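You operate a simulated robot arm through the tools that you are given. There is no shell and no other tool.

The job below is to be done with a simulated two-armed robot. You get a single attempt, and the scene is never put back.

## Task
Wipe up the spill on the top of the long table with the green cloth and put it back.

Only the result counts: the job must be done as asked and must still hold three seconds after the hand-in. Knocking over, shifting, dropping, spilling or breaking anything else fails it. Flat cloth is picked up by pressing the open fingertips on it (5 to 10 N) and closing them slowly along it; thin cloth reads only 2 to 8 mm in the jaws.

## Robot
Two 6-joint arms with two-finger parallel grippers on one trunk, on a base that moves. Base frame: it is fixed to the floor where the robot stands at the start and does not move with it; the origin is under the middle of the robot, x ahead of it, y to its left, z up. Units: m, degrees, N and s.
The left shoulder is at the start at [-0.105, 0.177, 0.734], the right one opposite. With the tool pointing down near the work surface each hand reaches from about 0.1 to 0.68 m from the robot's upright axis, wherever it stands, measured 20 degrees to its own side. Places, roughly: green cloth [3, 0.25, 0.75]. Payload 1.57 kg a hand.
The tool frame of a hand sits at the grasp point between the pads (the TCP): z along the fingers, y along the line on which they close. The tips reach 0.03 m beyond it. Largest opening 0.08 m; finger width 0.017, thickness 0.012; the body of the gripper, 0.04 by 0.082 m, starts 0.08 m behind the TCP.
Orientation is told as [roll, pitch, yaw] about the base's x, y, z axes, in that order, counted from this pose: with the fingers straight down and closing along the base's y, the tool's x points along the base's -x, its y along +y and its z along -z.

## Interface
- The arms move only by the tool drive_tool. It takes "left_commands", "right_commands" or both (then of equal length, played together; a hand with none holds still); each is a list of rows, each an object of numbers (a shift or turn left out is 0, a gripper value left out holds the last): "tx", "ty", "tz": the shift along the tool's x, y, z in m; "wx", "wy", "wz": the turn, a rotation vector about the tool's x, y, z in rad; "hand": the gripper command, from -1 (shut) to 1 (fully open), values between in proportion. In form: [{"tx": .., "ty": .., "tz": .., "wx": .., "wy": .., "wz": .., "hand": ..}, ...]. A call has 1 to 20 rows; each row shifts and turns the commanded pose from where the row before left it, along the tool's axes as they then stand. A row lasts 0.2 s, in which the tool goes at most 0.05 m and 8.6 degrees; a call with a longer step from one row to the next is refused whole, and so is a gripper value outside its range. A pose out of reach is approached as far as the arm can. The call stops where the force on the tool passes 40 N (or 10 N more than at its start, if that is more) or the arm is blocked; 0.2 s more then pass. The fingers move at their own pace (about 0.072 m/s each) and stop on an object; they squeeze with about 24 N. The grip force told is the motor's: it shows also when the fingers shut on nothing. Time passes only in rows, and 0.2 s behind the last, so rows that do not move let the fingers close. It gives the time, the measured TCP pose, the force on the tool (base axes), the opening and the grip force at its end, in the units of the frame above (readings bear some noise), with the torque about the TCP (base axes, N m) and any sound that the robot's microphone picked up.
- Cameras (640 x 400 px; columns grow to the right, rows downward): "scene" is now at [0.0512, 0.0017, 1.47]; the picture's right is [0.02, -1.00, 0.00], its down [-0.61, -0.01, -0.79] and it looks along [0.79, 0.02, -0.61] (base axes); focal length 289 px, centre (320, 200). "left" rides on the left gripper at [0.072, 0.007, -0.122] in its tool frame; the picture's right is [-0.09, 1.00, 0.00], its down [-0.84, -0.08, -0.54] and it looks along [-0.54, -0.05, 0.84] (tool axes); focal length 238 px, centre (320, 200). "right" rides on the right gripper at [0.072, -0.007, -0.122] in its tool frame; the picture's right is [0.09, 1.00, 0.00], its down [-0.84, 0.08, -0.54] and it looks along [-0.54, 0.05, 0.84] (tool axes); focal length 238 px, centre (320, 200). There is no depth. A picture from a camera that has moved, and an enlarged one, comes with that camera's place and axes in the base frame and with its lens.
- snapshot(camera): a new picture of that camera. The clock stands still meanwhile.
- lift_body(by): moves the trunk up (or, below 0, down) by that many m; the arms and the scene camera ride with it, the base frame stays. It gives what a move gives, with no picture.
- roll_base(legs): drives the robot by 1 to 6 legs, each [ahead, left, turn to the left] in m, m and degrees, along the robot's own axes; the way and the turn of a leg run together, so that a leg with both is an arc; at most 1.5 m and 180 degrees a leg. The arms and the cameras ride along, it lands a little off, and it stops where it bumps. It gives what a move gives.
- aim_head(pan, tilt): turns the head with the scene camera to pan (to the left, within 143 degrees either way) and tilt (down, from -29 to 69), counted from straight ahead of the robot (the tilt from the chest, where the trunk bows). It gives what a move gives.
- close_up(camera, box): a new picture of the part [left, top, right, bottom] of that camera's present view, enlarged. The clock stands still meanwhile.
- sign_off(): hands the job in; it is judged then, once.

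Nothing tells you exact positions but the pictures and the camera data. Unless the task says otherwise, let go and move clear before handing in.

The tools are called after ">>>" by a JSON object that holds its "op" and its "data". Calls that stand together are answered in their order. drive_tool: Moves the arms, as the interface text tells. Its arguments: {"type":"object","properties":{"left_commands":{"type":"array","items":{"type":"object","properties":{"tx":{"type":"number"},"ty":{"type":"number"},"tz":{"type":"number"},"wx":{"type":"number"},"wy":{"type":"number"},"wz":{"type":"number"},"hand":{"type":"number"}}}},"right_commands":{"type":"array","items":{"type":"object","properties":{"tx":{"type":"number"},"ty":{"type":"number"},"tz":{"type":"number"},"wx":{"type":"number"},"wy":{"type":"number"},"wz":{"type":"number"},"hand":{"type":"number"}}}}},"required":[]} The other tools are called the same way: lift_body (by) moves the trunk up or down; roll_base (legs) drives the base; aim_head (pan, tilt) turns the head that bears the scene camera; snapshot (camera) takes a picture; close_up (camera, box) takes an enlarged picture of a part of a camera's view; sign_off () hands the job in.

At the start:

```text
time: 0.0
left_tcp_pos: [0.5098, 0.1941, 1.0061]
left_tool_rot: [0.0, 0.0, 0.0]
left_contact_force: [-0.5, 0.4, -0.7]
left_wrist_torque: [0.03, 0.0, 0.02]
left_opening: 0.0801
left_gripper_force: 0.0
right_tcp_pos: [0.4505, -0.1708, 1.0362]
right_tool_rot: [0.0, 0.0, 0.1]
right_contact_force: [0.5, -0.4, 0.0]
right_wrist_torque: [0.0, 0.0, -0.01]
right_opening: 0.08
right_gripper_force: 0.0
trunk travel left (down, up): [-0.175, 0.153]
robot x, y, heading: [-0.0007, -0.0018, -0.3]
head pan, tilt (commanded): [1.4, 37.9]
```

scene: 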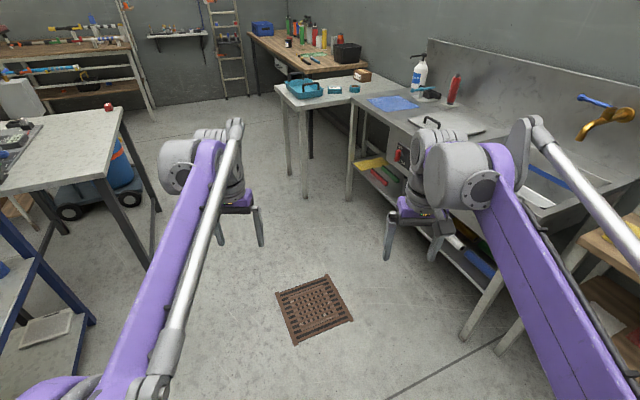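
right: 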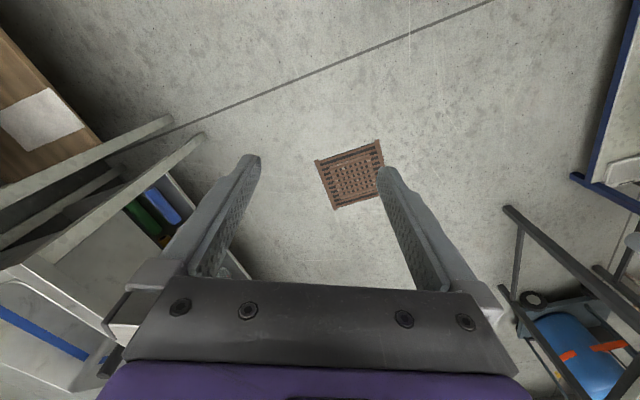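
left: 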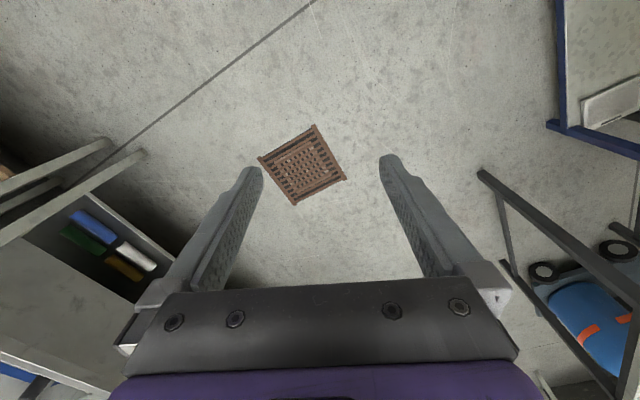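

I see a workshop with several tables; the cloth should lie about 3 m ahead, near pixel (300, 75). I'll look more closely before moving.

>>> {"op": "close_up", "data": {"camera": "scene", "box": [230, 0, 480, 156]}}

>>> {"op": "close_up", "data": {"camera": "scene", "box": [0, 0, 250, 156]}}

```text
2.56 times, centred on (355, 78) of scene
camera zoom: at [0.0512, 0.0017, 1.47], right [0.02, -1.0, 0.0], down [-0.61, -0.01, -0.79], along [0.79, 0.02, -0.61], focal length 739 px, centre (230, 512)
```

zoom: 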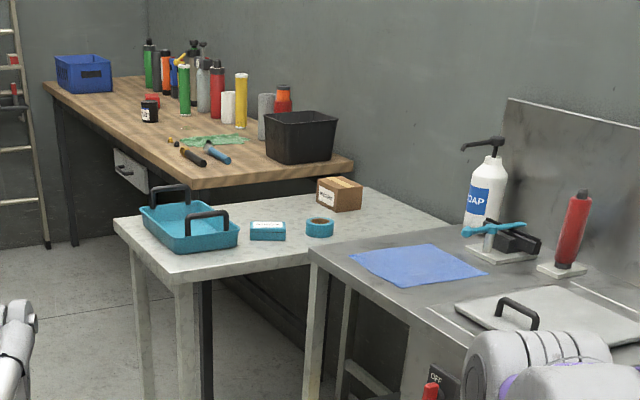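

```text
2.56 times, centred on (125, 78) of scene
camera zoom: at [0.0512, 0.0017, 1.47], right [0.02, -1.0, 0.0], down [-0.61, -0.01, -0.79], along [0.79, 0.02, -0.61], focal length 739 px, centre (819, 512)
```

zoom: 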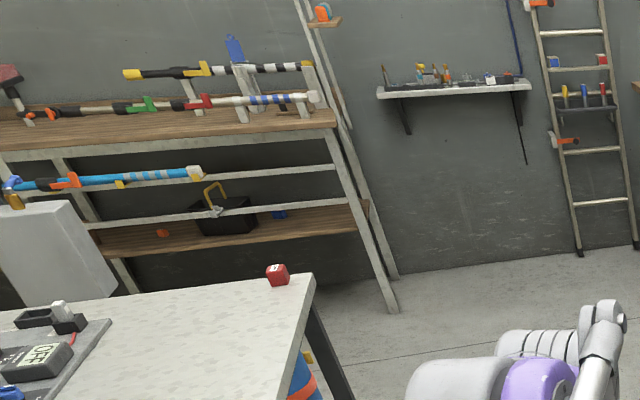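

The green cloth appears to be on the wooden bench in the far background. I'll look around with the head to find the spill and learn which table is the "long table".

>>> {"op": "aim_head", "data": {"pan": -50, "tilt": 35}}

>>> {"op": "snapshot", "data": {"camera": "scene"}}

>>> {"op": "aim_head", "data": {"pan": 60, "tilt": 35}}

>>> {"op": "snapshot", "data": {"camera": "scene"}}

>>> {"op": "aim_head", "data": {"pan": 130, "tilt": 30}}

>>> {"op": "snapshot", "data": {"camera": "scene"}}

>>> {"op": "aim_head", "data": {"pan": -130, "tilt": 30}}

>>> {"op": "snapshot", "data": {"camera": "scene"}}

>>> {"op": "aim_head", "data": {"pan": 0, "tilt": 20}}

>>> {"op": "snapshot", "data": {"camera": "scene"}}

```text
time: 1.2
left_tcp_pos: [0.5093, 0.1944, 1.0056]
left_tool_rot: [0.1, -0.1, 0.1]
left_contact_force: [-0.2, 0.0, 0.1]
left_wrist_torque: [0.0, -0.02, -0.01]
left_opening: 0.0799
left_gripper_force: 0.1
right_tcp_pos: [0.4516, -0.1699, 1.0358]
right_tool_rot: [0.0, -0.1, 0.0]
right_contact_force: [-0.4, 0.0, 0.3]
right_wrist_torque: [0.03, -0.01, 0.0]
right_opening: 0.0798
right_gripper_force: 0.1
trunk travel left (down, up): [-0.175, 0.153]
robot x, y, heading: [0.0002, 0.0003, 0.1]
head pan, tilt (commanded): [-50.0, 35.0]
```

```text
taken
camera scene: at [0.0215, -0.0678, 1.4744], right [-0.77, -0.64, 0.0], down [-0.37, 0.44, -0.82], along [0.53, -0.63, -0.57], focal length 289 px, centre (320, 200)
```

scene: 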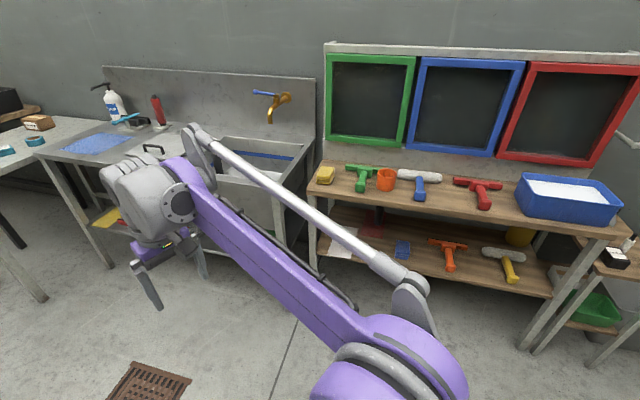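

```text
time: 3.1
left_tcp_pos: [0.5106, 0.1949, 1.0062]
left_tool_rot: [0.0, 0.0, 0.0]
left_contact_force: [0.2, 0.2, 0.3]
left_wrist_torque: [-0.03, -0.03, 0.05]
left_opening: 0.08
left_gripper_force: 0.0
right_tcp_pos: [0.4511, -0.1699, 1.0358]
right_tool_rot: [0.1, 0.0, 0.1]
right_contact_force: [0.0, -0.5, -0.7]
right_wrist_torque: [0.01, 0.0, -0.01]
right_opening: 0.0799
right_gripper_force: 0.0
trunk travel left (down, up): [-0.175, 0.153]
robot x, y, heading: [-0.0008, -0.0006, -0.1]
head pan, tilt (commanded): [60.0, 35.0]
```

```text
taken
camera scene: at [0.0089, 0.0758, 1.4745], right [0.87, -0.5, 0.0], down [-0.29, -0.5, -0.82], along [0.41, 0.71, -0.57], focal length 289 px, centre (320, 200)
```

scene: 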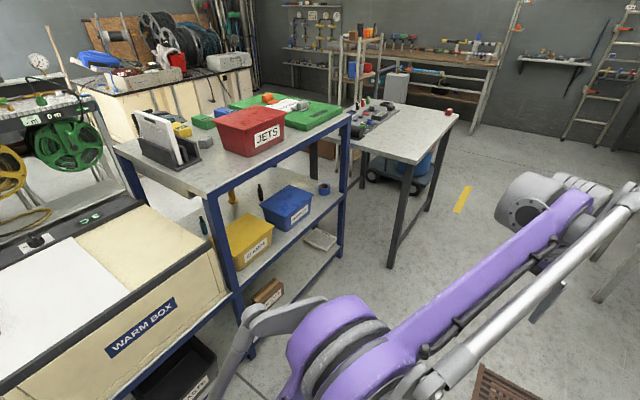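

```text
time: 4.5
left_tcp_pos: [0.5099, 0.1932, 1.0057]
left_tool_rot: [0.0, 0.0, 0.1]
left_contact_force: [0.2, 0.9, 0.8]
left_wrist_torque: [0.01, -0.02, 0.01]
left_opening: 0.08
left_gripper_force: 0.1
right_tcp_pos: [0.4512, -0.1696, 1.0349]
right_tool_rot: [0.0, 0.0, 0.0]
right_contact_force: [-0.1, 0.8, -0.3]
right_wrist_torque: [0.01, -0.01, 0.01]
right_opening: 0.0799
right_gripper_force: 0.0
trunk travel left (down, up): [-0.175, 0.153]
robot x, y, heading: [-0.0005, -0.0027, -0.1]
head pan, tilt (commanded): [130.0, 30.0]
```

```text
taken
camera scene: at [-0.0932, 0.0689, 1.4822], right [0.77, 0.64, 0.0], down [0.32, -0.38, -0.87], along [-0.56, 0.66, -0.5], focal length 289 px, centre (320, 200)
```

scene: 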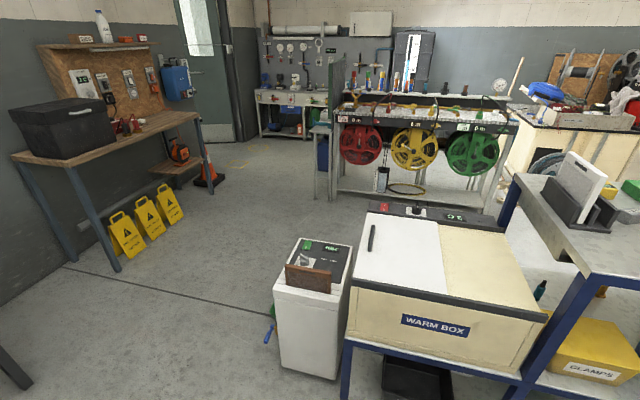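

```text
time: 8.1
left_tcp_pos: [0.5106, 0.1946, 1.0062]
left_tool_rot: [0.0, 0.0, 0.0]
left_contact_force: [-0.3, 0.1, 0.5]
left_wrist_torque: [-0.03, 0.02, -0.01]
left_opening: 0.0798
left_gripper_force: 0.0
right_tcp_pos: [0.4517, -0.1704, 1.0358]
right_tool_rot: [0.1, 0.0, 0.0]
right_contact_force: [0.1, 0.5, -0.3]
right_wrist_torque: [-0.02, 0.01, 0.0]
right_opening: 0.0803
right_gripper_force: 0.0
trunk travel left (down, up): [-0.175, 0.153]
robot x, y, heading: [0.002, 0.0025, 0.0]
head pan, tilt (commanded): [-130.0, 30.0]
```

```text
taken
camera scene: at [-0.0933, -0.0697, 1.4822], right [-0.77, 0.64, 0.0], down [0.32, 0.38, -0.87], along [-0.56, -0.66, -0.5], focal length 289 px, centre (320, 200)
```

scene: 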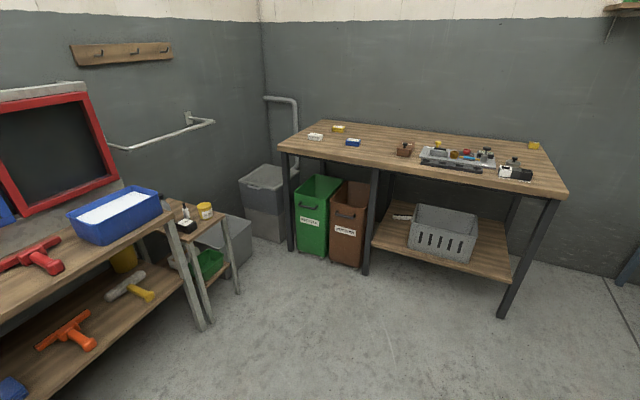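

```text
time: 10.2
left_tcp_pos: [0.5098, 0.1948, 1.0055]
left_tool_rot: [0.0, 0.0, -0.1]
left_contact_force: [-0.5, -0.4, 0.3]
left_wrist_torque: [0.01, 0.02, 0.0]
left_opening: 0.08
left_gripper_force: 0.0
right_tcp_pos: [0.4503, -0.1698, 1.0351]
right_tool_rot: [0.1, 0.0, 0.1]
right_contact_force: [0.2, -0.1, 0.2]
right_wrist_torque: [0.02, 0.01, -0.01]
right_opening: 0.08
right_gripper_force: 0.1
trunk travel left (down, up): [-0.175, 0.153]
robot x, y, heading: [-0.0017, 0.0018, -0.0]
head pan, tilt (commanded): [0.0, 20.0]
```

```text
taken
camera scene: at [0.058, -0.0004, 1.4983], right [0.0, -1.0, 0.0], down [-0.34, 0.0, -0.94], along [0.94, 0.0, -0.34], focal length 289 px, centre (320, 200)
```

scene: 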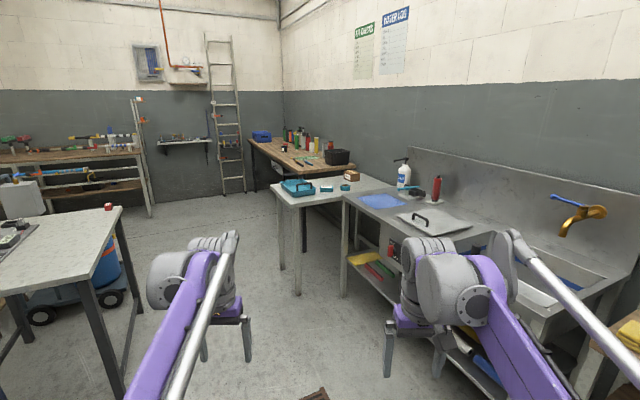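

The wooden bench holding the green cloth runs away from me at about 26° left of my heading, with a clear aisle between the tables. I'll drive along the aisle and look at the bench from closer.

>>> {"op": "roll_base", "data": {"legs": [[0, 0, 26], [1.4, -0.1, 0]]}}

>>> {"op": "aim_head", "data": {"pan": -35, "tilt": 25}}

>>> {"op": "snapshot", "data": {"camera": "scene"}}

```text
time: 18.5
left_tcp_pos: [1.6877, 0.8885, 1.0057]
left_tool_rot: [0.0, 0.1, 24.6]
left_contact_force: [0.7, 0.5, -0.4]
left_wrist_torque: [0.0, 0.01, 0.0]
left_opening: 0.0801
left_gripper_force: 0.0
right_tcp_pos: [1.7865, 0.532, 1.0351]
right_tool_rot: [0.0, 0.0, 24.5]
right_contact_force: [0.5, -0.3, -0.3]
right_wrist_torque: [0.02, -0.01, 0.0]
right_opening: 0.0801
right_gripper_force: 0.1
trunk travel left (down, up): [-0.175, 0.153]
robot x, y, heading: [1.3058, 0.5016, 24.6]
head pan, tilt (commanded): [0.0, 20.0]
```

```text
time: 19.5
left_tcp_pos: [1.6878, 0.8894, 1.006]
left_tool_rot: [-0.1, 0.1, 24.6]
left_contact_force: [0.7, 0.2, -0.2]
left_wrist_torque: [0.01, 0.03, 0.0]
left_opening: 0.0799
left_gripper_force: 0.1
right_tcp_pos: [1.7852, 0.5334, 1.0358]
right_tool_rot: [0.0, 0.1, 24.6]
right_contact_force: [-0.2, 0.2, 0.0]
right_wrist_torque: [-0.02, 0.04, -0.01]
right_opening: 0.0799
right_gripper_force: 0.2
trunk travel left (down, up): [-0.175, 0.153]
robot x, y, heading: [1.3048, 0.4996, 24.7]
head pan, tilt (commanded): [-35.0, 25.0]
```

```text
taken
camera scene: at [1.3633, 0.4682, 1.4902], right [-0.18, -0.98, 0.0], down [-0.42, 0.08, -0.91], along [0.89, -0.16, -0.42], focal length 289 px, centre (320, 200)
```

scene: 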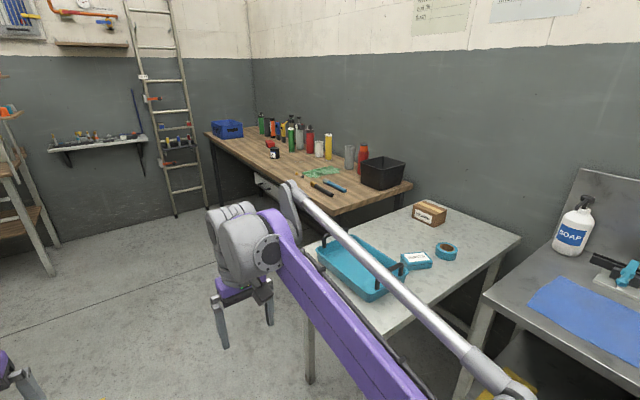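

>>> {"op": "close_up", "data": {"camera": "scene", "box": [190, 90, 430, 240]}}

```text
2.67 times, centred on (310, 165) of scene
camera zoom: at [1.3633, 0.4682, 1.4902], right [-0.18, -0.98, 0.0], down [-0.42, 0.08, -0.91], along [0.89, -0.16, -0.42], focal length 770 px, centre (347, 293)
```

zoom: 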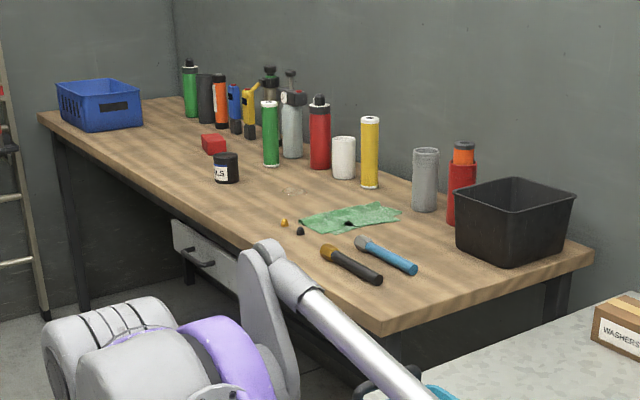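

I can see a faint clear puddle on the wooden bench at roughly [3.34, 0.26, 0.87], and the green cloth at about [3.09, 0.14, 0.87], with small objects close to it. I'll drive on and face the bench.

>>> {"op": "roll_base", "data": {"legs": [[1.5, 0, 0], [0.08, 0, 0], [0, 0, -90]]}}

>>> {"op": "aim_head", "data": {"pan": 0, "tilt": 35}}

>>> {"op": "snapshot", "data": {"camera": "scene"}}

```text
time: 31.4
left_tcp_pos: [3.1198, 0.7833, 1.006]
left_tool_rot: [0.0, -0.1, -65.2]
left_contact_force: [0.2, 0.1, 0.8]
left_wrist_torque: [0.0, 0.0, -0.03]
left_opening: 0.0798
left_gripper_force: 0.0
right_tcp_pos: [2.7638, 0.6838, 1.035]
right_tool_rot: [0.0, 0.0, -65.2]
right_contact_force: [-0.3, 0.1, 0.8]
right_wrist_torque: [-0.01, 0.02, -0.04]
right_opening: 0.08
right_gripper_force: 0.2
trunk travel left (down, up): [-0.175, 0.153]
robot x, y, heading: [2.7295, 1.1643, -65.0]
head pan, tilt (commanded): [-35.0, 25.0]
```

```text
time: 32.4
left_tcp_pos: [3.1198, 0.7838, 1.0058]
left_tool_rot: [0.1, 0.0, -65.2]
left_contact_force: [-0.7, 0.4, -0.2]
left_wrist_torque: [0.0, 0.0, 0.01]
left_opening: 0.0802
left_gripper_force: 0.1
right_tcp_pos: [2.7646, 0.6833, 1.0362]
right_tool_rot: [0.0, 0.0, -65.2]
right_contact_force: [0.1, -0.2, -0.5]
right_wrist_torque: [0.04, 0.01, 0.0]
right_opening: 0.08
right_gripper_force: 0.0
trunk travel left (down, up): [-0.175, 0.153]
robot x, y, heading: [2.7268, 1.1603, -65.2]
head pan, tilt (commanded): [0.0, 35.0]
```

```text
taken
camera scene: at [2.7519, 1.1168, 1.4745], right [-0.91, -0.42, 0.0], down [-0.24, 0.52, -0.82], along [0.34, -0.74, -0.57], focal length 289 px, centre (320, 200)
```

scene: 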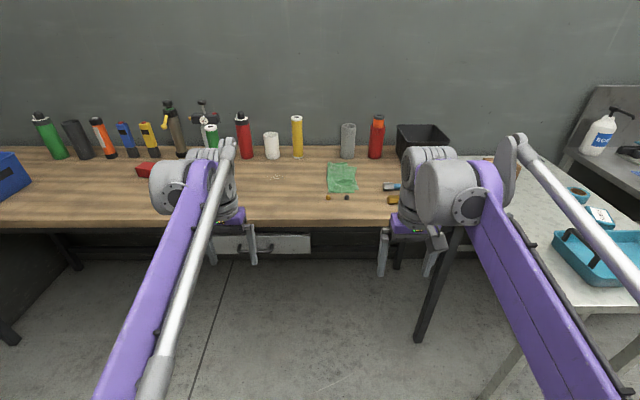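

>>> {"op": "close_up", "data": {"camera": "scene", "box": [230, 140, 422, 260]}}

```text
3.33 times, centred on (326, 200) of scene
camera zoom: at [2.7519, 1.1168, 1.4745], right [-0.91, -0.42, 0.0], down [-0.24, 0.52, -0.82], along [0.34, -0.74, -0.57], focal length 962 px, centre (300, 200)
```

zoom: 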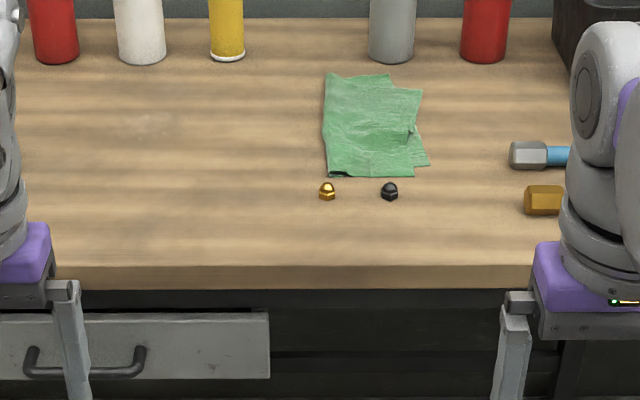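

The cloth lies about 0.27 m in from the bench's front edge with two cap nuts just in front of it; the clear puddle shows faintly about 0.27 m to its left. I'll raise the trunk, shift right and move closer in steps.

>>> {"op": "lift_body", "data": {"by": 0.12}}

>>> {"op": "roll_base", "data": {"legs": [[0, -0.155, 0], [0.3, 0, 0]]}}

>>> {"op": "aim_head", "data": {"pan": 8, "tilt": 50}}

>>> {"op": "snapshot", "data": {"camera": "scene"}}

>>> {"op": "snapshot", "data": {"camera": "left"}}

```text
time: 33.9
left_tcp_pos: [3.1193, 0.7829, 1.1264]
left_tool_rot: [0.0, 0.0, -65.1]
left_contact_force: [-0.6, 0.3, -0.1]
left_wrist_torque: [-0.01, -0.01, 0.02]
left_opening: 0.0801
left_gripper_force: 0.0
right_tcp_pos: [2.7641, 0.6838, 1.155]
right_tool_rot: [0.1, 0.0, -65.2]
right_contact_force: [0.1, 0.1, 0.1]
right_wrist_torque: [-0.02, 0.03, 0.01]
right_opening: 0.0798
right_gripper_force: 0.0
trunk travel left (down, up): [-0.295, 0.033]
robot x, y, heading: [2.724, 1.1669, -65.0]
head pan, tilt (commanded): [0.0, 35.0]
```

```text
time: 37.6
left_tcp_pos: [3.1033, 0.4434, 1.1261]
left_tool_rot: [0.0, 0.0, -65.1]
left_contact_force: [-0.1, 0.9, 0.3]
left_wrist_torque: [-0.02, -0.01, -0.04]
left_opening: 0.0801
left_gripper_force: 0.0
right_tcp_pos: [2.7473, 0.3419, 1.1553]
right_tool_rot: [0.1, 0.0, -65.0]
right_contact_force: [0.0, 0.0, -1.3]
right_wrist_torque: [0.01, 0.02, -0.02]
right_opening: 0.0802
right_gripper_force: 0.0
trunk travel left (down, up): [-0.295, 0.033]
robot x, y, heading: [2.7115, 0.8259, -65.1]
head pan, tilt (commanded): [0.0, 35.0]
```

```text
time: 38.4
left_tcp_pos: [3.1033, 0.4425, 1.1258]
left_tool_rot: [0.0, 0.0, -65.1]
left_contact_force: [0.4, -0.5, 0.0]
left_wrist_torque: [-0.02, -0.02, 0.02]
left_opening: 0.0799
left_gripper_force: 0.0
right_tcp_pos: [2.7484, 0.3422, 1.1551]
right_tool_rot: [0.0, 0.0, -65.1]
right_contact_force: [-0.2, 0.7, -0.3]
right_wrist_torque: [0.02, -0.01, -0.01]
right_opening: 0.0798
right_gripper_force: 0.1
trunk travel left (down, up): [-0.295, 0.033]
robot x, y, heading: [2.7104, 0.8258, -64.9]
head pan, tilt (commanded): [8.0, 50.0]
```

```text
taken
camera scene: at [2.7376, 0.796, 1.5756], right [-0.84, -0.54, 0.0], down [-0.42, 0.64, -0.64], along [0.35, -0.54, -0.77], focal length 289 px, centre (320, 200)
```

scene: 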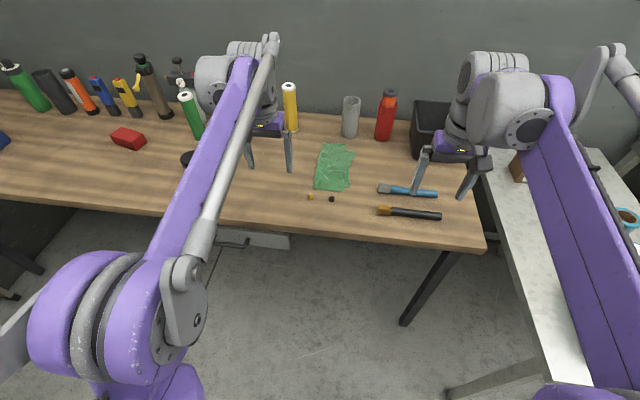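

```text
taken
camera left: at [3.0785, 0.5094, 1.2475], right [0.94, 0.34, 0.0], down [0.28, -0.79, 0.54], along [0.18, -0.51, -0.84], focal length 238 px, centre (320, 200)
```

left: 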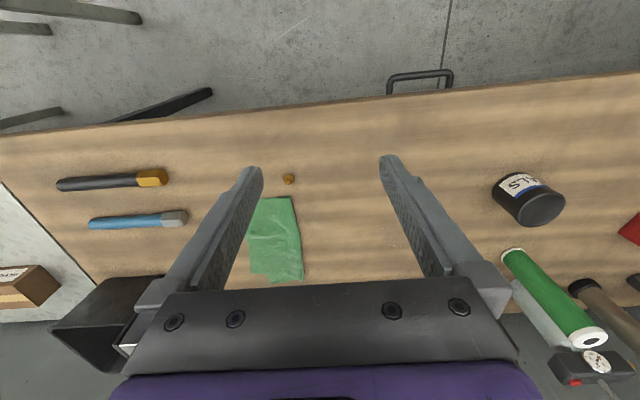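

The height works out at about 0.86 m for the bench top. I'll zoom in with the left hand camera on the puddle between the fingers.

>>> {"op": "close_up", "data": {"camera": "left", "box": [340, 180, 500, 280]}}

>>> {"op": "close_up", "data": {"camera": "scene", "box": [160, 80, 480, 280]}}

```text
4.00 times, centred on (420, 230) of left
camera zoom: at [3.0785, 0.5094, 1.2475], right [0.94, 0.34, 0.0], down [0.28, -0.79, 0.54], along [0.18, -0.51, -0.84], focal length 953 px, centre (-80, 80)
```

zoom: 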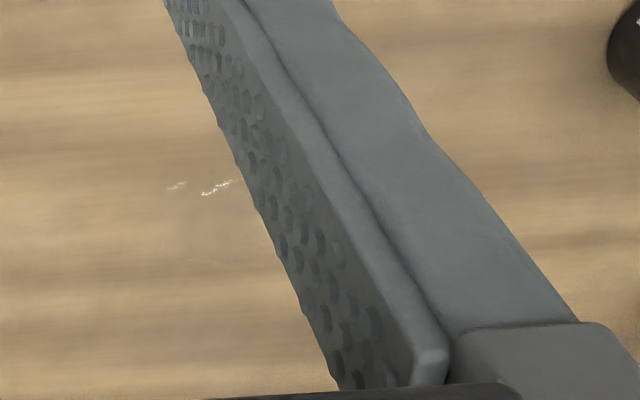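

```text
2.00 times, centred on (320, 180) of scene
camera zoom: at [2.7376, 0.796, 1.5756], right [-0.84, -0.54, 0.0], down [-0.42, 0.64, -0.64], along [0.35, -0.54, -0.77], focal length 577 px, centre (320, 240)
```

zoom: 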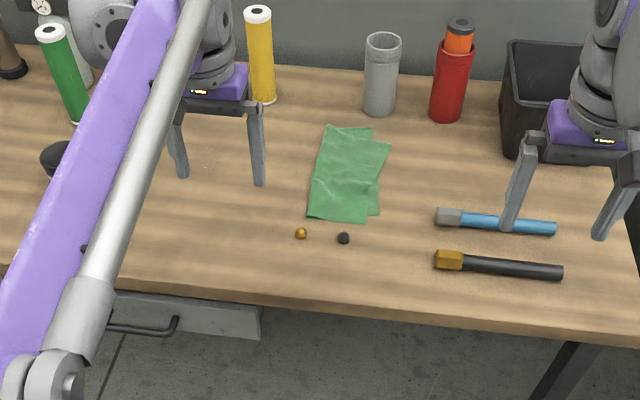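

>>> {"op": "aim_head", "data": {"pan": 0, "tilt": 69}}

>>> {"op": "snapshot", "data": {"camera": "scene"}}

```text
time: 39.2
left_tcp_pos: [3.1038, 0.4422, 1.1264]
left_tool_rot: [-0.1, 0.0, -65.1]
left_contact_force: [0.7, -0.3, 0.8]
left_wrist_torque: [-0.01, 0.0, 0.02]
left_opening: 0.08
left_gripper_force: 0.1
right_tcp_pos: [2.7487, 0.3438, 1.1553]
right_tool_rot: [0.0, 0.1, -65.2]
right_contact_force: [0.0, -1.2, 0.1]
right_wrist_torque: [0.01, 0.0, -0.01]
right_opening: 0.0799
right_gripper_force: 0.0
trunk travel left (down, up): [-0.295, 0.033]
robot x, y, heading: [2.7108, 0.8218, -65.4]
head pan, tilt (commanded): [0.0, 68.8]
```

```text
taken
camera scene: at [2.7193, 0.81, 1.5536], right [-0.91, -0.42, 0.0], down [-0.39, 0.84, -0.36], along [0.15, -0.33, -0.93], focal length 289 px, centre (320, 200)
```

scene: 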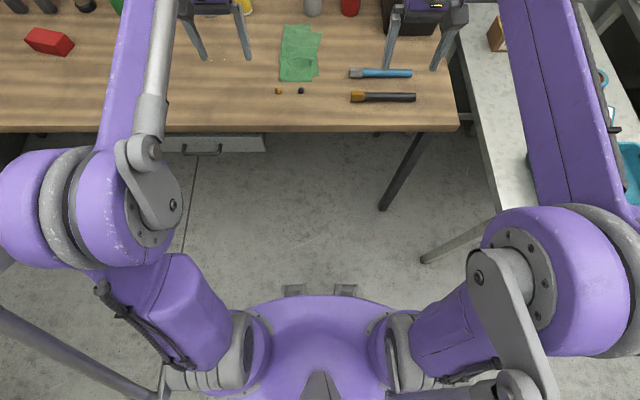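

The base front sits well clear of the bench, and both cloth and puddle fall within the left hand's range if I go 0.25 m closer. I'll drive that now and look again.

>>> {"op": "roll_base", "data": {"legs": [[0.25, 0, 0]]}}

>>> {"op": "aim_head", "data": {"pan": 0, "tilt": 60}}

>>> {"op": "snapshot", "data": {"camera": "scene"}}

>>> {"op": "snapshot", "data": {"camera": "left"}}

```text
time: 41.0
left_tcp_pos: [3.2074, 0.2188, 1.1263]
left_tool_rot: [0.0, 0.0, -64.9]
left_contact_force: [0.4, 0.7, -1.1]
left_wrist_torque: [0.01, 0.02, -0.01]
left_opening: 0.0799
left_gripper_force: 0.1
right_tcp_pos: [2.854, 0.118, 1.1551]
right_tool_rot: [0.1, 0.0, -64.9]
right_contact_force: [0.4, 0.4, 0.7]
right_wrist_torque: [-0.01, 0.05, -0.02]
right_opening: 0.0798
right_gripper_force: 0.1
trunk travel left (down, up): [-0.295, 0.033]
robot x, y, heading: [2.8161, 0.6, -65.0]
head pan, tilt (commanded): [0.0, 68.8]
```

```text
time: 41.7
left_tcp_pos: [3.2081, 0.2185, 1.126]
left_tool_rot: [0.0, 0.1, -65.0]
left_contact_force: [0.5, -0.2, 0.0]
left_wrist_torque: [0.01, -0.01, -0.02]
left_opening: 0.0801
left_gripper_force: 0.1
right_tcp_pos: [2.8532, 0.1175, 1.155]
right_tool_rot: [0.0, 0.0, -65.0]
right_contact_force: [-0.5, -1.0, -0.2]
right_wrist_torque: [0.01, -0.01, 0.0]
right_opening: 0.0801
right_gripper_force: 0.1
trunk travel left (down, up): [-0.295, 0.033]
robot x, y, heading: [2.8151, 0.5929, -65.1]
head pan, tilt (commanded): [0.0, 60.0]
```

```text
taken
camera scene: at [2.8286, 0.5751, 1.5629], right [-0.91, -0.42, 0.0], down [-0.37, 0.79, -0.5], along [0.21, -0.45, -0.87], focal length 289 px, centre (320, 200)
```

scene: 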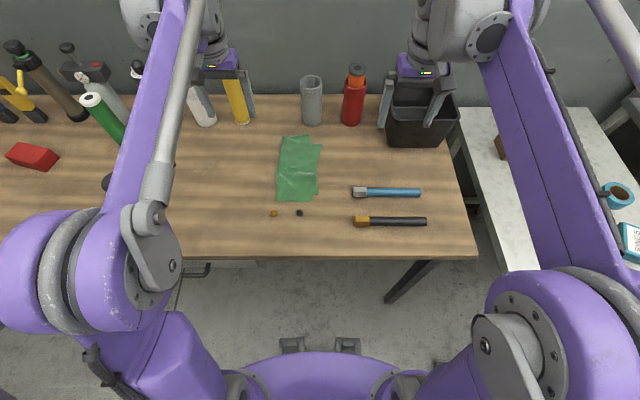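

```text
taken
camera left: at [3.1836, 0.2848, 1.2475], right [0.94, 0.34, 0.0], down [0.28, -0.79, 0.54], along [0.18, -0.51, -0.84], focal length 238 px, centre (320, 200)
```

left: 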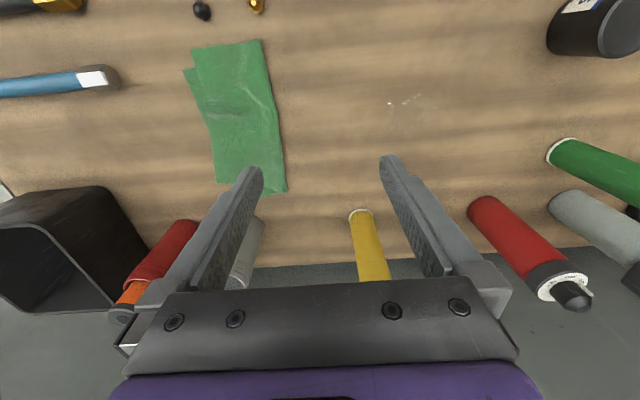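

The left camera now sees both cloth and puddle. I'll zoom in on both.

>>> {"op": "close_up", "data": {"camera": "left", "box": [320, 50, 512, 170]}}

>>> {"op": "close_up", "data": {"camera": "left", "box": [140, 0, 332, 200]}}

>>> {"op": "close_up", "data": {"camera": "scene", "box": [160, 100, 400, 250]}}

```text
3.33 times, centred on (416, 110) of left
camera zoom: at [3.1836, 0.2848, 1.2475], right [0.94, 0.34, 0.0], down [0.28, -0.79, 0.54], along [0.18, -0.51, -0.84], focal length 794 px, centre (0, 500)
```

zoom: 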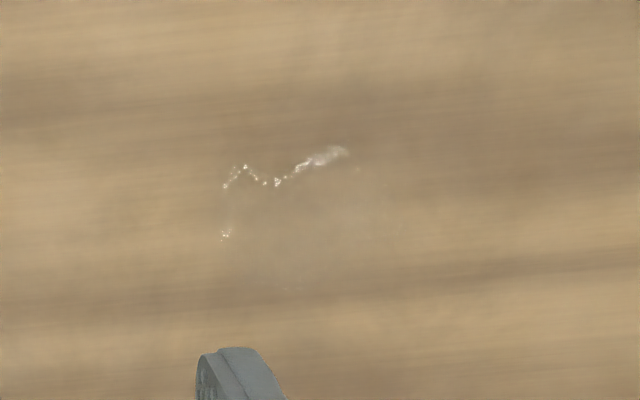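

```text
2.00 times, centred on (236, 100) of left
camera zoom: at [3.1836, 0.2848, 1.2475], right [0.94, 0.34, 0.0], down [0.28, -0.79, 0.54], along [0.18, -0.51, -0.84], focal length 477 px, centre (488, 400)
```

zoom: 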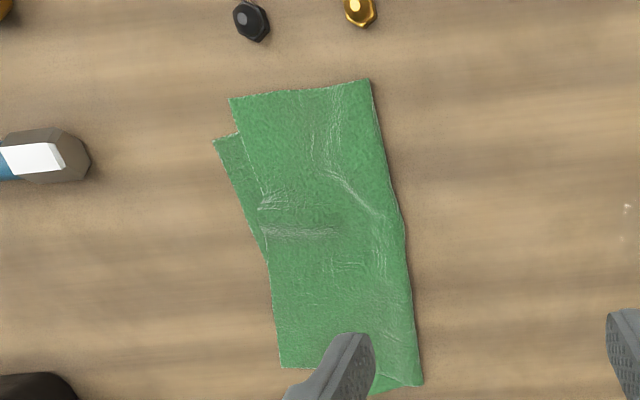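

```text
2.67 times, centred on (280, 175) of scene
camera zoom: at [2.8286, 0.5751, 1.5629], right [-0.91, -0.42, 0.0], down [-0.37, 0.79, -0.5], along [0.21, -0.45, -0.87], focal length 770 px, centre (427, 267)
```

zoom: 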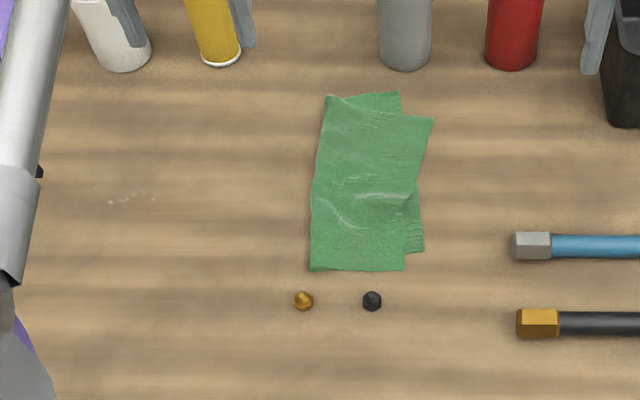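

The cloth (folded, about 0.22 x 0.11 m) is centred near [3.10, 0.138], and the puddle near [3.347, 0.248]. Before grasping I'll bring the left hand camera closer over the puddle to learn its extent.

>>> {"op": "drive_tool", "data": {"left_commands": [{"tx": 0.016, "ty": 0.028, "tz": 0.02}, {"tx": 0.016, "ty": 0.028, "tz": 0.02}, {"tx": 0.016, "ty": 0.028, "tz": 0.02}, {"tx": 0.016, "ty": 0.028, "tz": 0.02}, {"tx": 0.016, "ty": 0.028, "tz": 0.02}]}}

>>> {"op": "snapshot", "data": {"camera": "left"}}

>>> {"op": "close_up", "data": {"camera": "left", "box": [240, 140, 400, 240]}}

>>> {"op": "snapshot", "data": {"camera": "scene"}}

```text
time: 42.9
left_tcp_pos: [3.3003, 0.3531, 1.0246]
left_tool_rot: [0.0, 0.0, -65.0]
left_contact_force: [0.1, -0.6, 0.5]
left_wrist_torque: [0.01, 0.02, 0.01]
left_opening: 0.0797
left_gripper_force: 0.0
right_tcp_pos: [2.8549, 0.1183, 1.156]
right_tool_rot: [0.0, 0.0, -64.9]
right_contact_force: [0.5, 0.4, -0.2]
right_wrist_torque: [0.01, 0.01, 0.01]
right_opening: 0.0797
right_gripper_force: 0.1
trunk travel left (down, up): [-0.295, 0.033]
robot x, y, heading: [2.8143, 0.5975, -65.1]
head pan, tilt (commanded): [0.0, 60.0]
```

```text
taken
camera left: at [3.2755, 0.4187, 1.1472], right [0.94, 0.34, 0.0], down [0.28, -0.79, 0.54], along [0.18, -0.51, -0.84], focal length 238 px, centre (320, 200)
```

left: 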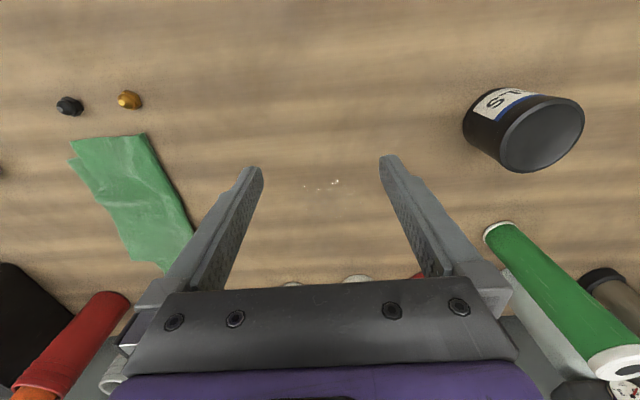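

```text
4.00 times, centred on (320, 190) of left
camera zoom: at [3.2755, 0.4187, 1.1472], right [0.94, 0.34, 0.0], down [0.28, -0.79, 0.54], along [0.18, -0.51, -0.84], focal length 953 px, centre (320, 240)
```

zoom: 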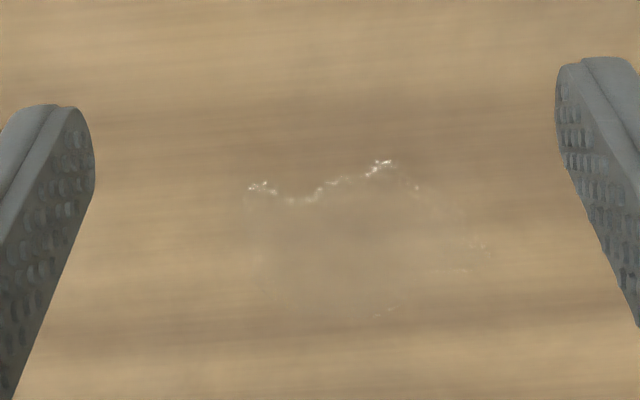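

```text
taken
camera scene: at [2.829, 0.576, 1.5629], right [-0.91, -0.42, 0.0], down [-0.37, 0.78, -0.5], along [0.21, -0.45, -0.87], focal length 289 px, centre (320, 200)
```

scene: 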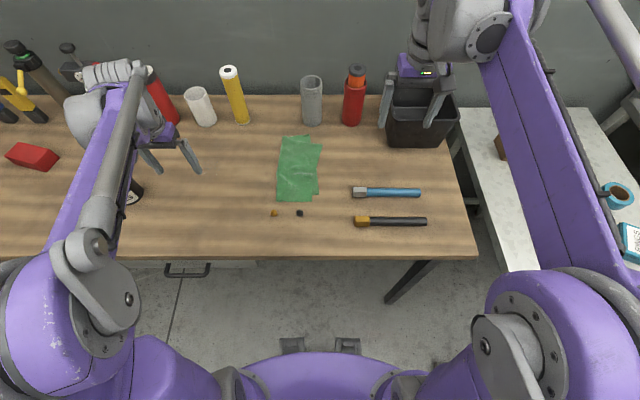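

The puddle spans roughly 8 x 7 cm centred near [3.355, 0.249]. Now I'll take the left hand above the middle of the cloth with the fingers partly closed.

>>> {"op": "drive_tool", "data": {"left_commands": [{"tx": -0.0158, "ty": -0.0389, "hand": 0.3}, {"tx": -0.0158, "ty": -0.0389}, {"tx": -0.0158, "ty": -0.0389}, {"tx": -0.0158, "ty": -0.0389}, {"tx": -0.0158, "ty": -0.0389}, {"tx": -0.0158, "ty": -0.0389}, {"tx": -0.0158, "ty": -0.0389}, {"tz": 0.03}]}}

>>> {"op": "snapshot", "data": {"camera": "left"}}

>>> {"op": "close_up", "data": {"camera": "scene", "box": [200, 100, 400, 240]}}

```text
time: 44.7
left_tcp_pos: [3.1013, 0.1352, 0.9978]
left_tool_rot: [0.0, 0.1, -65.0]
left_contact_force: [0.6, -0.6, 0.1]
left_wrist_torque: [0.0, 0.02, 0.0]
left_opening: 0.052
left_gripper_force: 0.2
right_tcp_pos: [2.8536, 0.1181, 1.1554]
right_tool_rot: [0.0, 0.0, -65.0]
right_contact_force: [0.8, 0.1, -0.9]
right_wrist_torque: [0.01, 0.0, 0.03]
right_opening: 0.0799
right_gripper_force: 0.1
trunk travel left (down, up): [-0.295, 0.033]
robot x, y, heading: [2.8178, 0.5958, -65.1]
head pan, tilt (commanded): [0.0, 60.0]
```

```text
taken
camera left: at [3.0758, 0.2008, 1.1191], right [0.94, 0.34, 0.0], down [0.28, -0.79, 0.54], along [0.18, -0.51, -0.84], focal length 238 px, centre (320, 200)
```

left: 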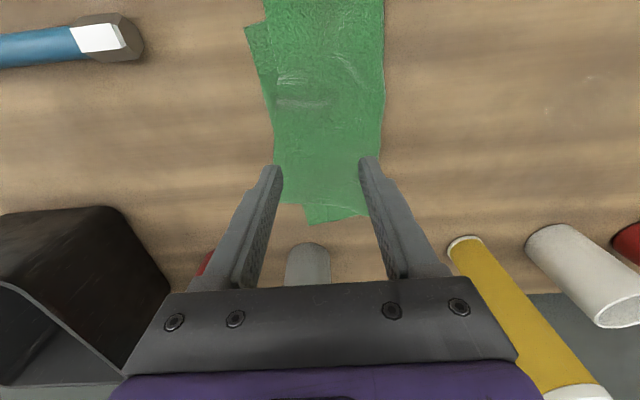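

```text
2.86 times, centred on (300, 170) of scene
camera zoom: at [2.8291, 0.5758, 1.5629], right [-0.91, -0.42, 0.0], down [-0.37, 0.78, -0.5], along [0.21, -0.45, -0.87], focal length 825 px, centre (377, 286)
```

zoom: 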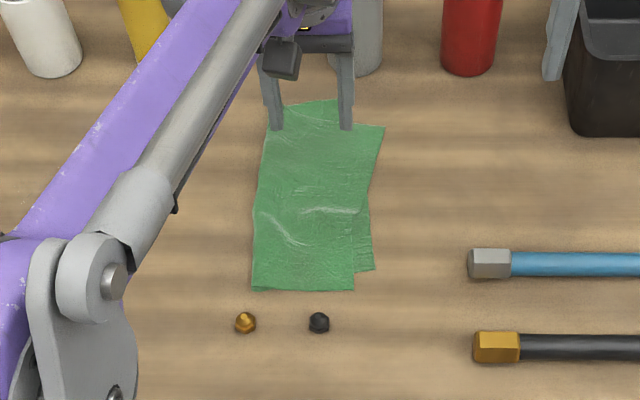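

The fingers are over the middle of the cloth. I'll descend most of the way and then creep to contact.

>>> {"op": "drive_tool", "data": {"left_commands": [{"tz": 0.03, "ty": 0.004}, {"tz": 0.03}, {"tz": 0.025}, {}]}}

>>> {"op": "drive_tool", "data": {"left_commands": [{"tz": 0.004}, {"tz": 0.004}, {}]}}

>>> {"op": "close_up", "data": {"camera": "scene", "box": [200, 100, 400, 240]}}

```text
time: 45.7
left_tcp_pos: [3.1057, 0.1374, 0.9096]
left_tool_rot: [-0.1, -0.1, -65.0]
left_contact_force: [0.5, 0.1, -0.2]
left_wrist_torque: [-0.01, 0.0, -0.01]
left_opening: 0.0518
left_gripper_force: 0.0
right_tcp_pos: [2.8524, 0.1177, 1.155]
right_tool_rot: [0.0, 0.0, -65.1]
right_contact_force: [-0.6, 0.9, 0.0]
right_wrist_torque: [0.0, 0.0, 0.01]
right_opening: 0.0799
right_gripper_force: 0.1
trunk travel left (down, up): [-0.295, 0.033]
robot x, y, heading: [2.8142, 0.596, -64.9]
head pan, tilt (commanded): [0.0, 60.0]
```

```text
time: 46.5
left_tcp_pos: [3.1046, 0.1372, 0.9035]
left_tool_rot: [-0.1, 0.0, -65.0]
left_contact_force: [-0.5, 0.6, 0.5]
left_wrist_torque: [0.0, 0.01, 0.03]
left_opening: 0.0519
left_gripper_force: 0.1
right_tcp_pos: [2.8533, 0.1166, 1.1553]
right_tool_rot: [0.0, 0.0, -64.9]
right_contact_force: [1.3, -0.4, -0.2]
right_wrist_torque: [0.01, 0.0, 0.02]
right_opening: 0.08
right_gripper_force: 0.0
trunk travel left (down, up): [-0.295, 0.033]
robot x, y, heading: [2.8131, 0.6011, -65.1]
head pan, tilt (commanded): [0.0, 60.0]
```

```text
2.86 times, centred on (300, 170) of scene
camera zoom: at [2.8285, 0.5755, 1.5629], right [-0.91, -0.42, 0.0], down [-0.37, 0.78, -0.5], along [0.21, -0.45, -0.87], focal length 825 px, centre (377, 286)
```

zoom: 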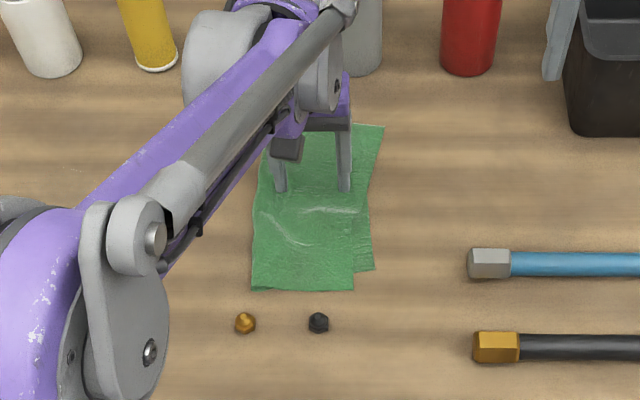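

The tips are roughly 1 cm above the cloth with no contact force yet. I'll creep down in 2 mm steps.

>>> {"op": "drive_tool", "data": {"left_commands": [{"tz": 0.002}, {"tz": 0.002}, {"tz": 0.002}, {}]}}

>>> {"op": "drive_tool", "data": {"left_commands": [{"tz": 0.002}, {"tz": 0.001}, {}]}}

```text
time: 47.5
left_tcp_pos: [3.1048, 0.1359, 0.8971]
left_tool_rot: [0.0, 0.0, -65.0]
left_contact_force: [0.0, 0.5, 0.1]
left_wrist_torque: [0.01, 0.04, 0.0]
left_opening: 0.0519
left_gripper_force: 0.1
right_tcp_pos: [2.8536, 0.1186, 1.1558]
right_tool_rot: [0.0, -0.1, -64.9]
right_contact_force: [0.4, -0.1, 0.5]
right_wrist_torque: [0.0, 0.03, -0.01]
right_opening: 0.0799
right_gripper_force: 0.1
trunk travel left (down, up): [-0.295, 0.033]
robot x, y, heading: [2.8173, 0.5951, -65.0]
head pan, tilt (commanded): [0.0, 60.0]
```

```text
time: 48.3
left_tcp_pos: [3.1037, 0.1363, 0.8946]
left_tool_rot: [-0.1, -0.1, -65.0]
left_contact_force: [0.7, -0.3, 0.7]
left_wrist_torque: [-0.01, 0.0, 0.02]
left_opening: 0.0519
left_gripper_force: 0.0
right_tcp_pos: [2.8541, 0.1184, 1.1564]
right_tool_rot: [0.0, 0.0, -65.0]
right_contact_force: [0.9, -0.1, -0.7]
right_wrist_torque: [-0.03, -0.05, -0.01]
right_opening: 0.08
right_gripper_force: 0.1
trunk travel left (down, up): [-0.295, 0.033]
robot x, y, heading: [2.8127, 0.5991, -64.9]
head pan, tilt (commanded): [0.0, 60.0]
```

>>> {"op": "drive_tool", "data": {"left_commands": [{"tz": 0.001}, {"tz": 0.001}, {}]}}

>>> {"op": "drive_tool", "data": {"left_commands": [{"tz": 0.001}, {"tz": 0.001}, {}]}}

```text
time: 49.1
left_tcp_pos: [3.1046, 0.1356, 0.8931]
left_tool_rot: [0.0, 0.0, -64.9]
left_contact_force: [0.5, -0.4, -0.3]
left_wrist_torque: [-0.03, 0.01, 0.01]
left_opening: 0.0519
left_gripper_force: 0.0
right_tcp_pos: [2.8528, 0.1181, 1.1543]
right_tool_rot: [0.1, 0.1, -65.0]
right_contact_force: [0.4, 0.7, -1.3]
right_wrist_torque: [0.03, -0.02, 0.04]
right_opening: 0.0797
right_gripper_force: 0.1
trunk travel left (down, up): [-0.295, 0.033]
robot x, y, heading: [2.8189, 0.5992, -65.2]
head pan, tilt (commanded): [0.0, 60.0]
```

```text
time: 49.9
left_tcp_pos: [3.1055, 0.1368, 0.8912]
left_tool_rot: [0.0, -0.1, -65.0]
left_contact_force: [1.5, -4.4, 18.7]
left_wrist_torque: [-0.2, 0.05, 0.0]
left_opening: 0.0523
left_gripper_force: 0.0
right_tcp_pos: [2.8533, 0.1181, 1.1563]
right_tool_rot: [0.0, -0.1, -65.0]
right_contact_force: [-0.3, 0.2, 0.2]
right_wrist_torque: [-0.01, 0.01, 0.03]
right_opening: 0.0801
right_gripper_force: 0.0
trunk travel left (down, up): [-0.295, 0.033]
robot x, y, heading: [2.8165, 0.5975, -64.7]
head pan, tilt (commanded): [0.0, 60.0]
```

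Contact reads 18.7 N, which is too much; I'll ease off slightly to get 5–10 N.

>>> {"op": "drive_tool", "data": {"left_commands": [{"tz": -0.0006}, {}, {}]}}

```text
time: 50.7
left_tcp_pos: [3.104, 0.1364, 0.8902]
left_tool_rot: [0.0, 0.1, -64.9]
left_contact_force: [1.0, -2.5, 13.4]
left_wrist_torque: [-0.13, 0.06, 0.04]
left_opening: 0.0519
left_gripper_force: 0.1
right_tcp_pos: [2.8534, 0.118, 1.1558]
right_tool_rot: [-0.1, 0.0, -64.9]
right_contact_force: [0.3, 0.4, -0.7]
right_wrist_torque: [0.01, -0.02, -0.01]
right_opening: 0.08
right_gripper_force: 0.1
trunk travel left (down, up): [-0.295, 0.033]
robot x, y, heading: [2.8162, 0.5993, -65.0]
head pan, tilt (commanded): [0.0, 60.0]
```

>>> {"op": "drive_tool", "data": {"left_commands": [{"tz": -0.0005}, {}, {"hand": 0.26}, {"hand": 0.22}, {"hand": 0.18}, {"hand": 0.14}, {"hand": 0.1}]}}

>>> {"op": "close_up", "data": {"camera": "left", "box": [200, 0, 440, 300]}}

```text
time: 52.3
left_tcp_pos: [3.1061, 0.1371, 0.8913]
left_tool_rot: [0.0, 0.1, -65.0]
left_contact_force: [0.7, 0.7, 3.0]
left_wrist_torque: [-0.01, 0.0, -0.01]
left_opening: 0.0434
left_gripper_force: 0.0
right_tcp_pos: [2.8525, 0.1186, 1.1559]
right_tool_rot: [0.0, 0.1, -65.0]
right_contact_force: [-0.8, -0.2, 0.1]
right_wrist_torque: [-0.01, 0.03, 0.0]
right_opening: 0.0798
right_gripper_force: 0.1
trunk travel left (down, up): [-0.295, 0.033]
robot x, y, heading: [2.815, 0.5987, -64.9]
head pan, tilt (commanded): [0.0, 60.0]
```

```text
1.33 times, centred on (320, 150) of left
camera zoom: at [3.0802, 0.2032, 1.0131], right [0.94, 0.34, 0.0], down [0.28, -0.79, 0.54], along [0.18, -0.51, -0.84], focal length 318 px, centre (320, 267)
```

zoom: 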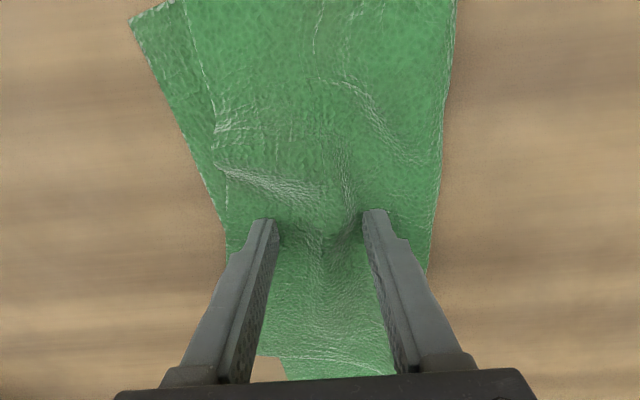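

The cloth is bunching between the fingers; the press has dropped to 3 N, so I'll add a touch of pressure and keep closing slowly.

>>> {"op": "drive_tool", "data": {"left_commands": [{"tz": 0.0005}, {"hand": 0.05}, {"hand": 0.0}, {"hand": -0.05}, {"hand": -0.1}, {"hand": -0.15}, {"hand": -0.2}]}}

>>> {"op": "close_up", "data": {"camera": "left", "box": [200, 0, 440, 300]}}

```text
time: 53.9
left_tcp_pos: [3.1053, 0.1375, 0.8916]
left_tool_rot: [0.0, -0.2, -65.0]
left_contact_force: [0.1, -2.1, 20.5]
left_wrist_torque: [-0.1, 0.06, 0.01]
left_opening: 0.0323
left_gripper_force: 0.3
right_tcp_pos: [2.8526, 0.1196, 1.1567]
right_tool_rot: [0.0, -0.1, -65.0]
right_contact_force: [-0.2, -0.3, -0.3]
right_wrist_torque: [-0.01, 0.02, 0.01]
right_opening: 0.08
right_gripper_force: 0.0
trunk travel left (down, up): [-0.295, 0.033]
robot x, y, heading: [2.8185, 0.6033, -65.1]
head pan, tilt (commanded): [0.0, 60.0]
```

```text
1.33 times, centred on (320, 150) of left
camera zoom: at [3.0793, 0.2035, 1.0128], right [0.94, 0.34, 0.0], down [0.28, -0.79, 0.54], along [0.18, -0.51, -0.84], focal length 318 px, centre (320, 267)
```

zoom: 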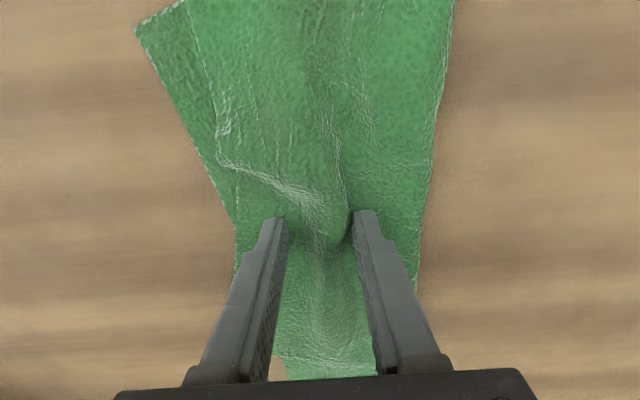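

>>> {"op": "drive_tool", "data": {"left_commands": [{"tz": -0.0007}, {"hand": -0.25}, {"hand": -0.3}, {"hand": -0.35}, {"hand": -0.4}, {"hand": -0.45}, {"hand": -0.5}]}}

>>> {"op": "close_up", "data": {"camera": "left", "box": [200, 0, 440, 300]}}

```text
time: 55.5
left_tcp_pos: [3.1039, 0.1372, 0.8916]
left_tool_rot: [0.0, 0.0, -65.1]
left_contact_force: [-0.1, 0.6, 9.9]
left_wrist_torque: [-0.02, 0.05, 0.02]
left_opening: 0.0204
left_gripper_force: 0.9
right_tcp_pos: [2.851, 0.1176, 1.156]
right_tool_rot: [0.0, -0.1, -65.0]
right_contact_force: [0.0, -0.1, -0.4]
right_wrist_torque: [0.02, -0.04, 0.01]
right_opening: 0.0803
right_gripper_force: 0.1
trunk travel left (down, up): [-0.295, 0.033]
robot x, y, heading: [2.8156, 0.5996, -64.8]
head pan, tilt (commanded): [0.0, 60.0]
```

```text
1.33 times, centred on (320, 150) of left
camera zoom: at [3.0794, 0.2031, 1.0129], right [0.94, 0.34, 0.0], down [0.28, -0.79, 0.54], along [0.18, -0.51, -0.84], focal length 318 px, centre (320, 267)
```

zoom: 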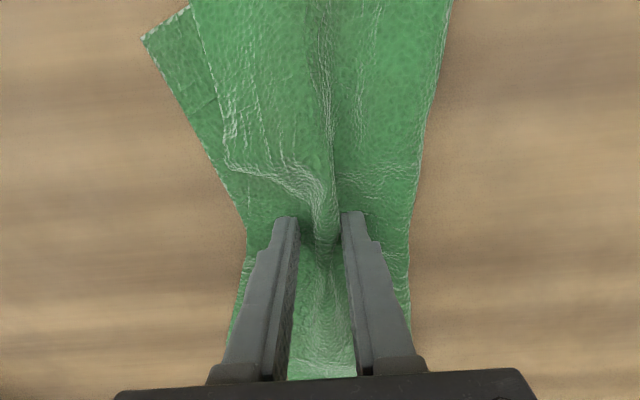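

The fold is being pulled into the jaws nicely, with about 10 N of press. I'll keep closing to shut.

>>> {"op": "drive_tool", "data": {"left_commands": [{"hand": -0.55}, {"hand": -0.6}, {"hand": -0.65}, {"hand": -0.7}, {"hand": -0.75}, {"hand": -0.8}, {"hand": -0.85}, {"hand": -0.9}, {"hand": -0.95}, {"hand": -1}, {}, {}, {}]}}

>>> {"op": "close_up", "data": {"camera": "left", "box": [200, 0, 440, 300]}}

```text
time: 58.3
left_tcp_pos: [3.1035, 0.1366, 0.891]
left_tool_rot: [0.0, -0.1, -65.0]
left_contact_force: [0.1, 0.1, 9.8]
left_wrist_torque: [-0.03, 0.02, -0.01]
left_opening: 0.0025
left_gripper_force: 24.3
right_tcp_pos: [2.8525, 0.1174, 1.1541]
right_tool_rot: [0.1, 0.0, -65.0]
right_contact_force: [-0.1, 0.9, -0.1]
right_wrist_torque: [-0.03, 0.03, 0.02]
right_opening: 0.0799
right_gripper_force: 0.1
trunk travel left (down, up): [-0.295, 0.033]
robot x, y, heading: [2.819, 0.5986, -65.0]
head pan, tilt (commanded): [0.0, 60.0]
```

```text
1.33 times, centred on (320, 150) of left
camera zoom: at [3.0795, 0.203, 1.0129], right [0.94, 0.34, 0.0], down [0.28, -0.79, 0.54], along [0.18, -0.51, -0.84], focal length 318 px, centre (320, 267)
```

zoom: 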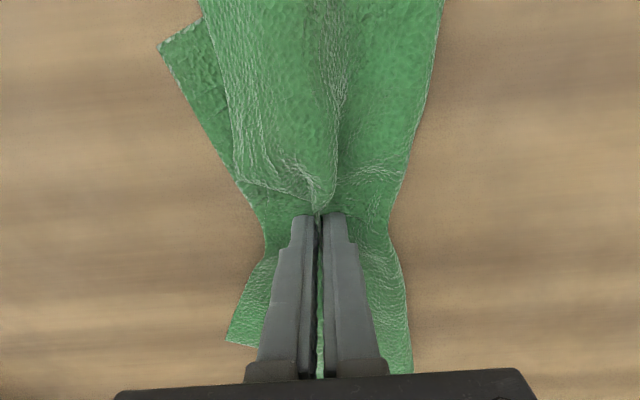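

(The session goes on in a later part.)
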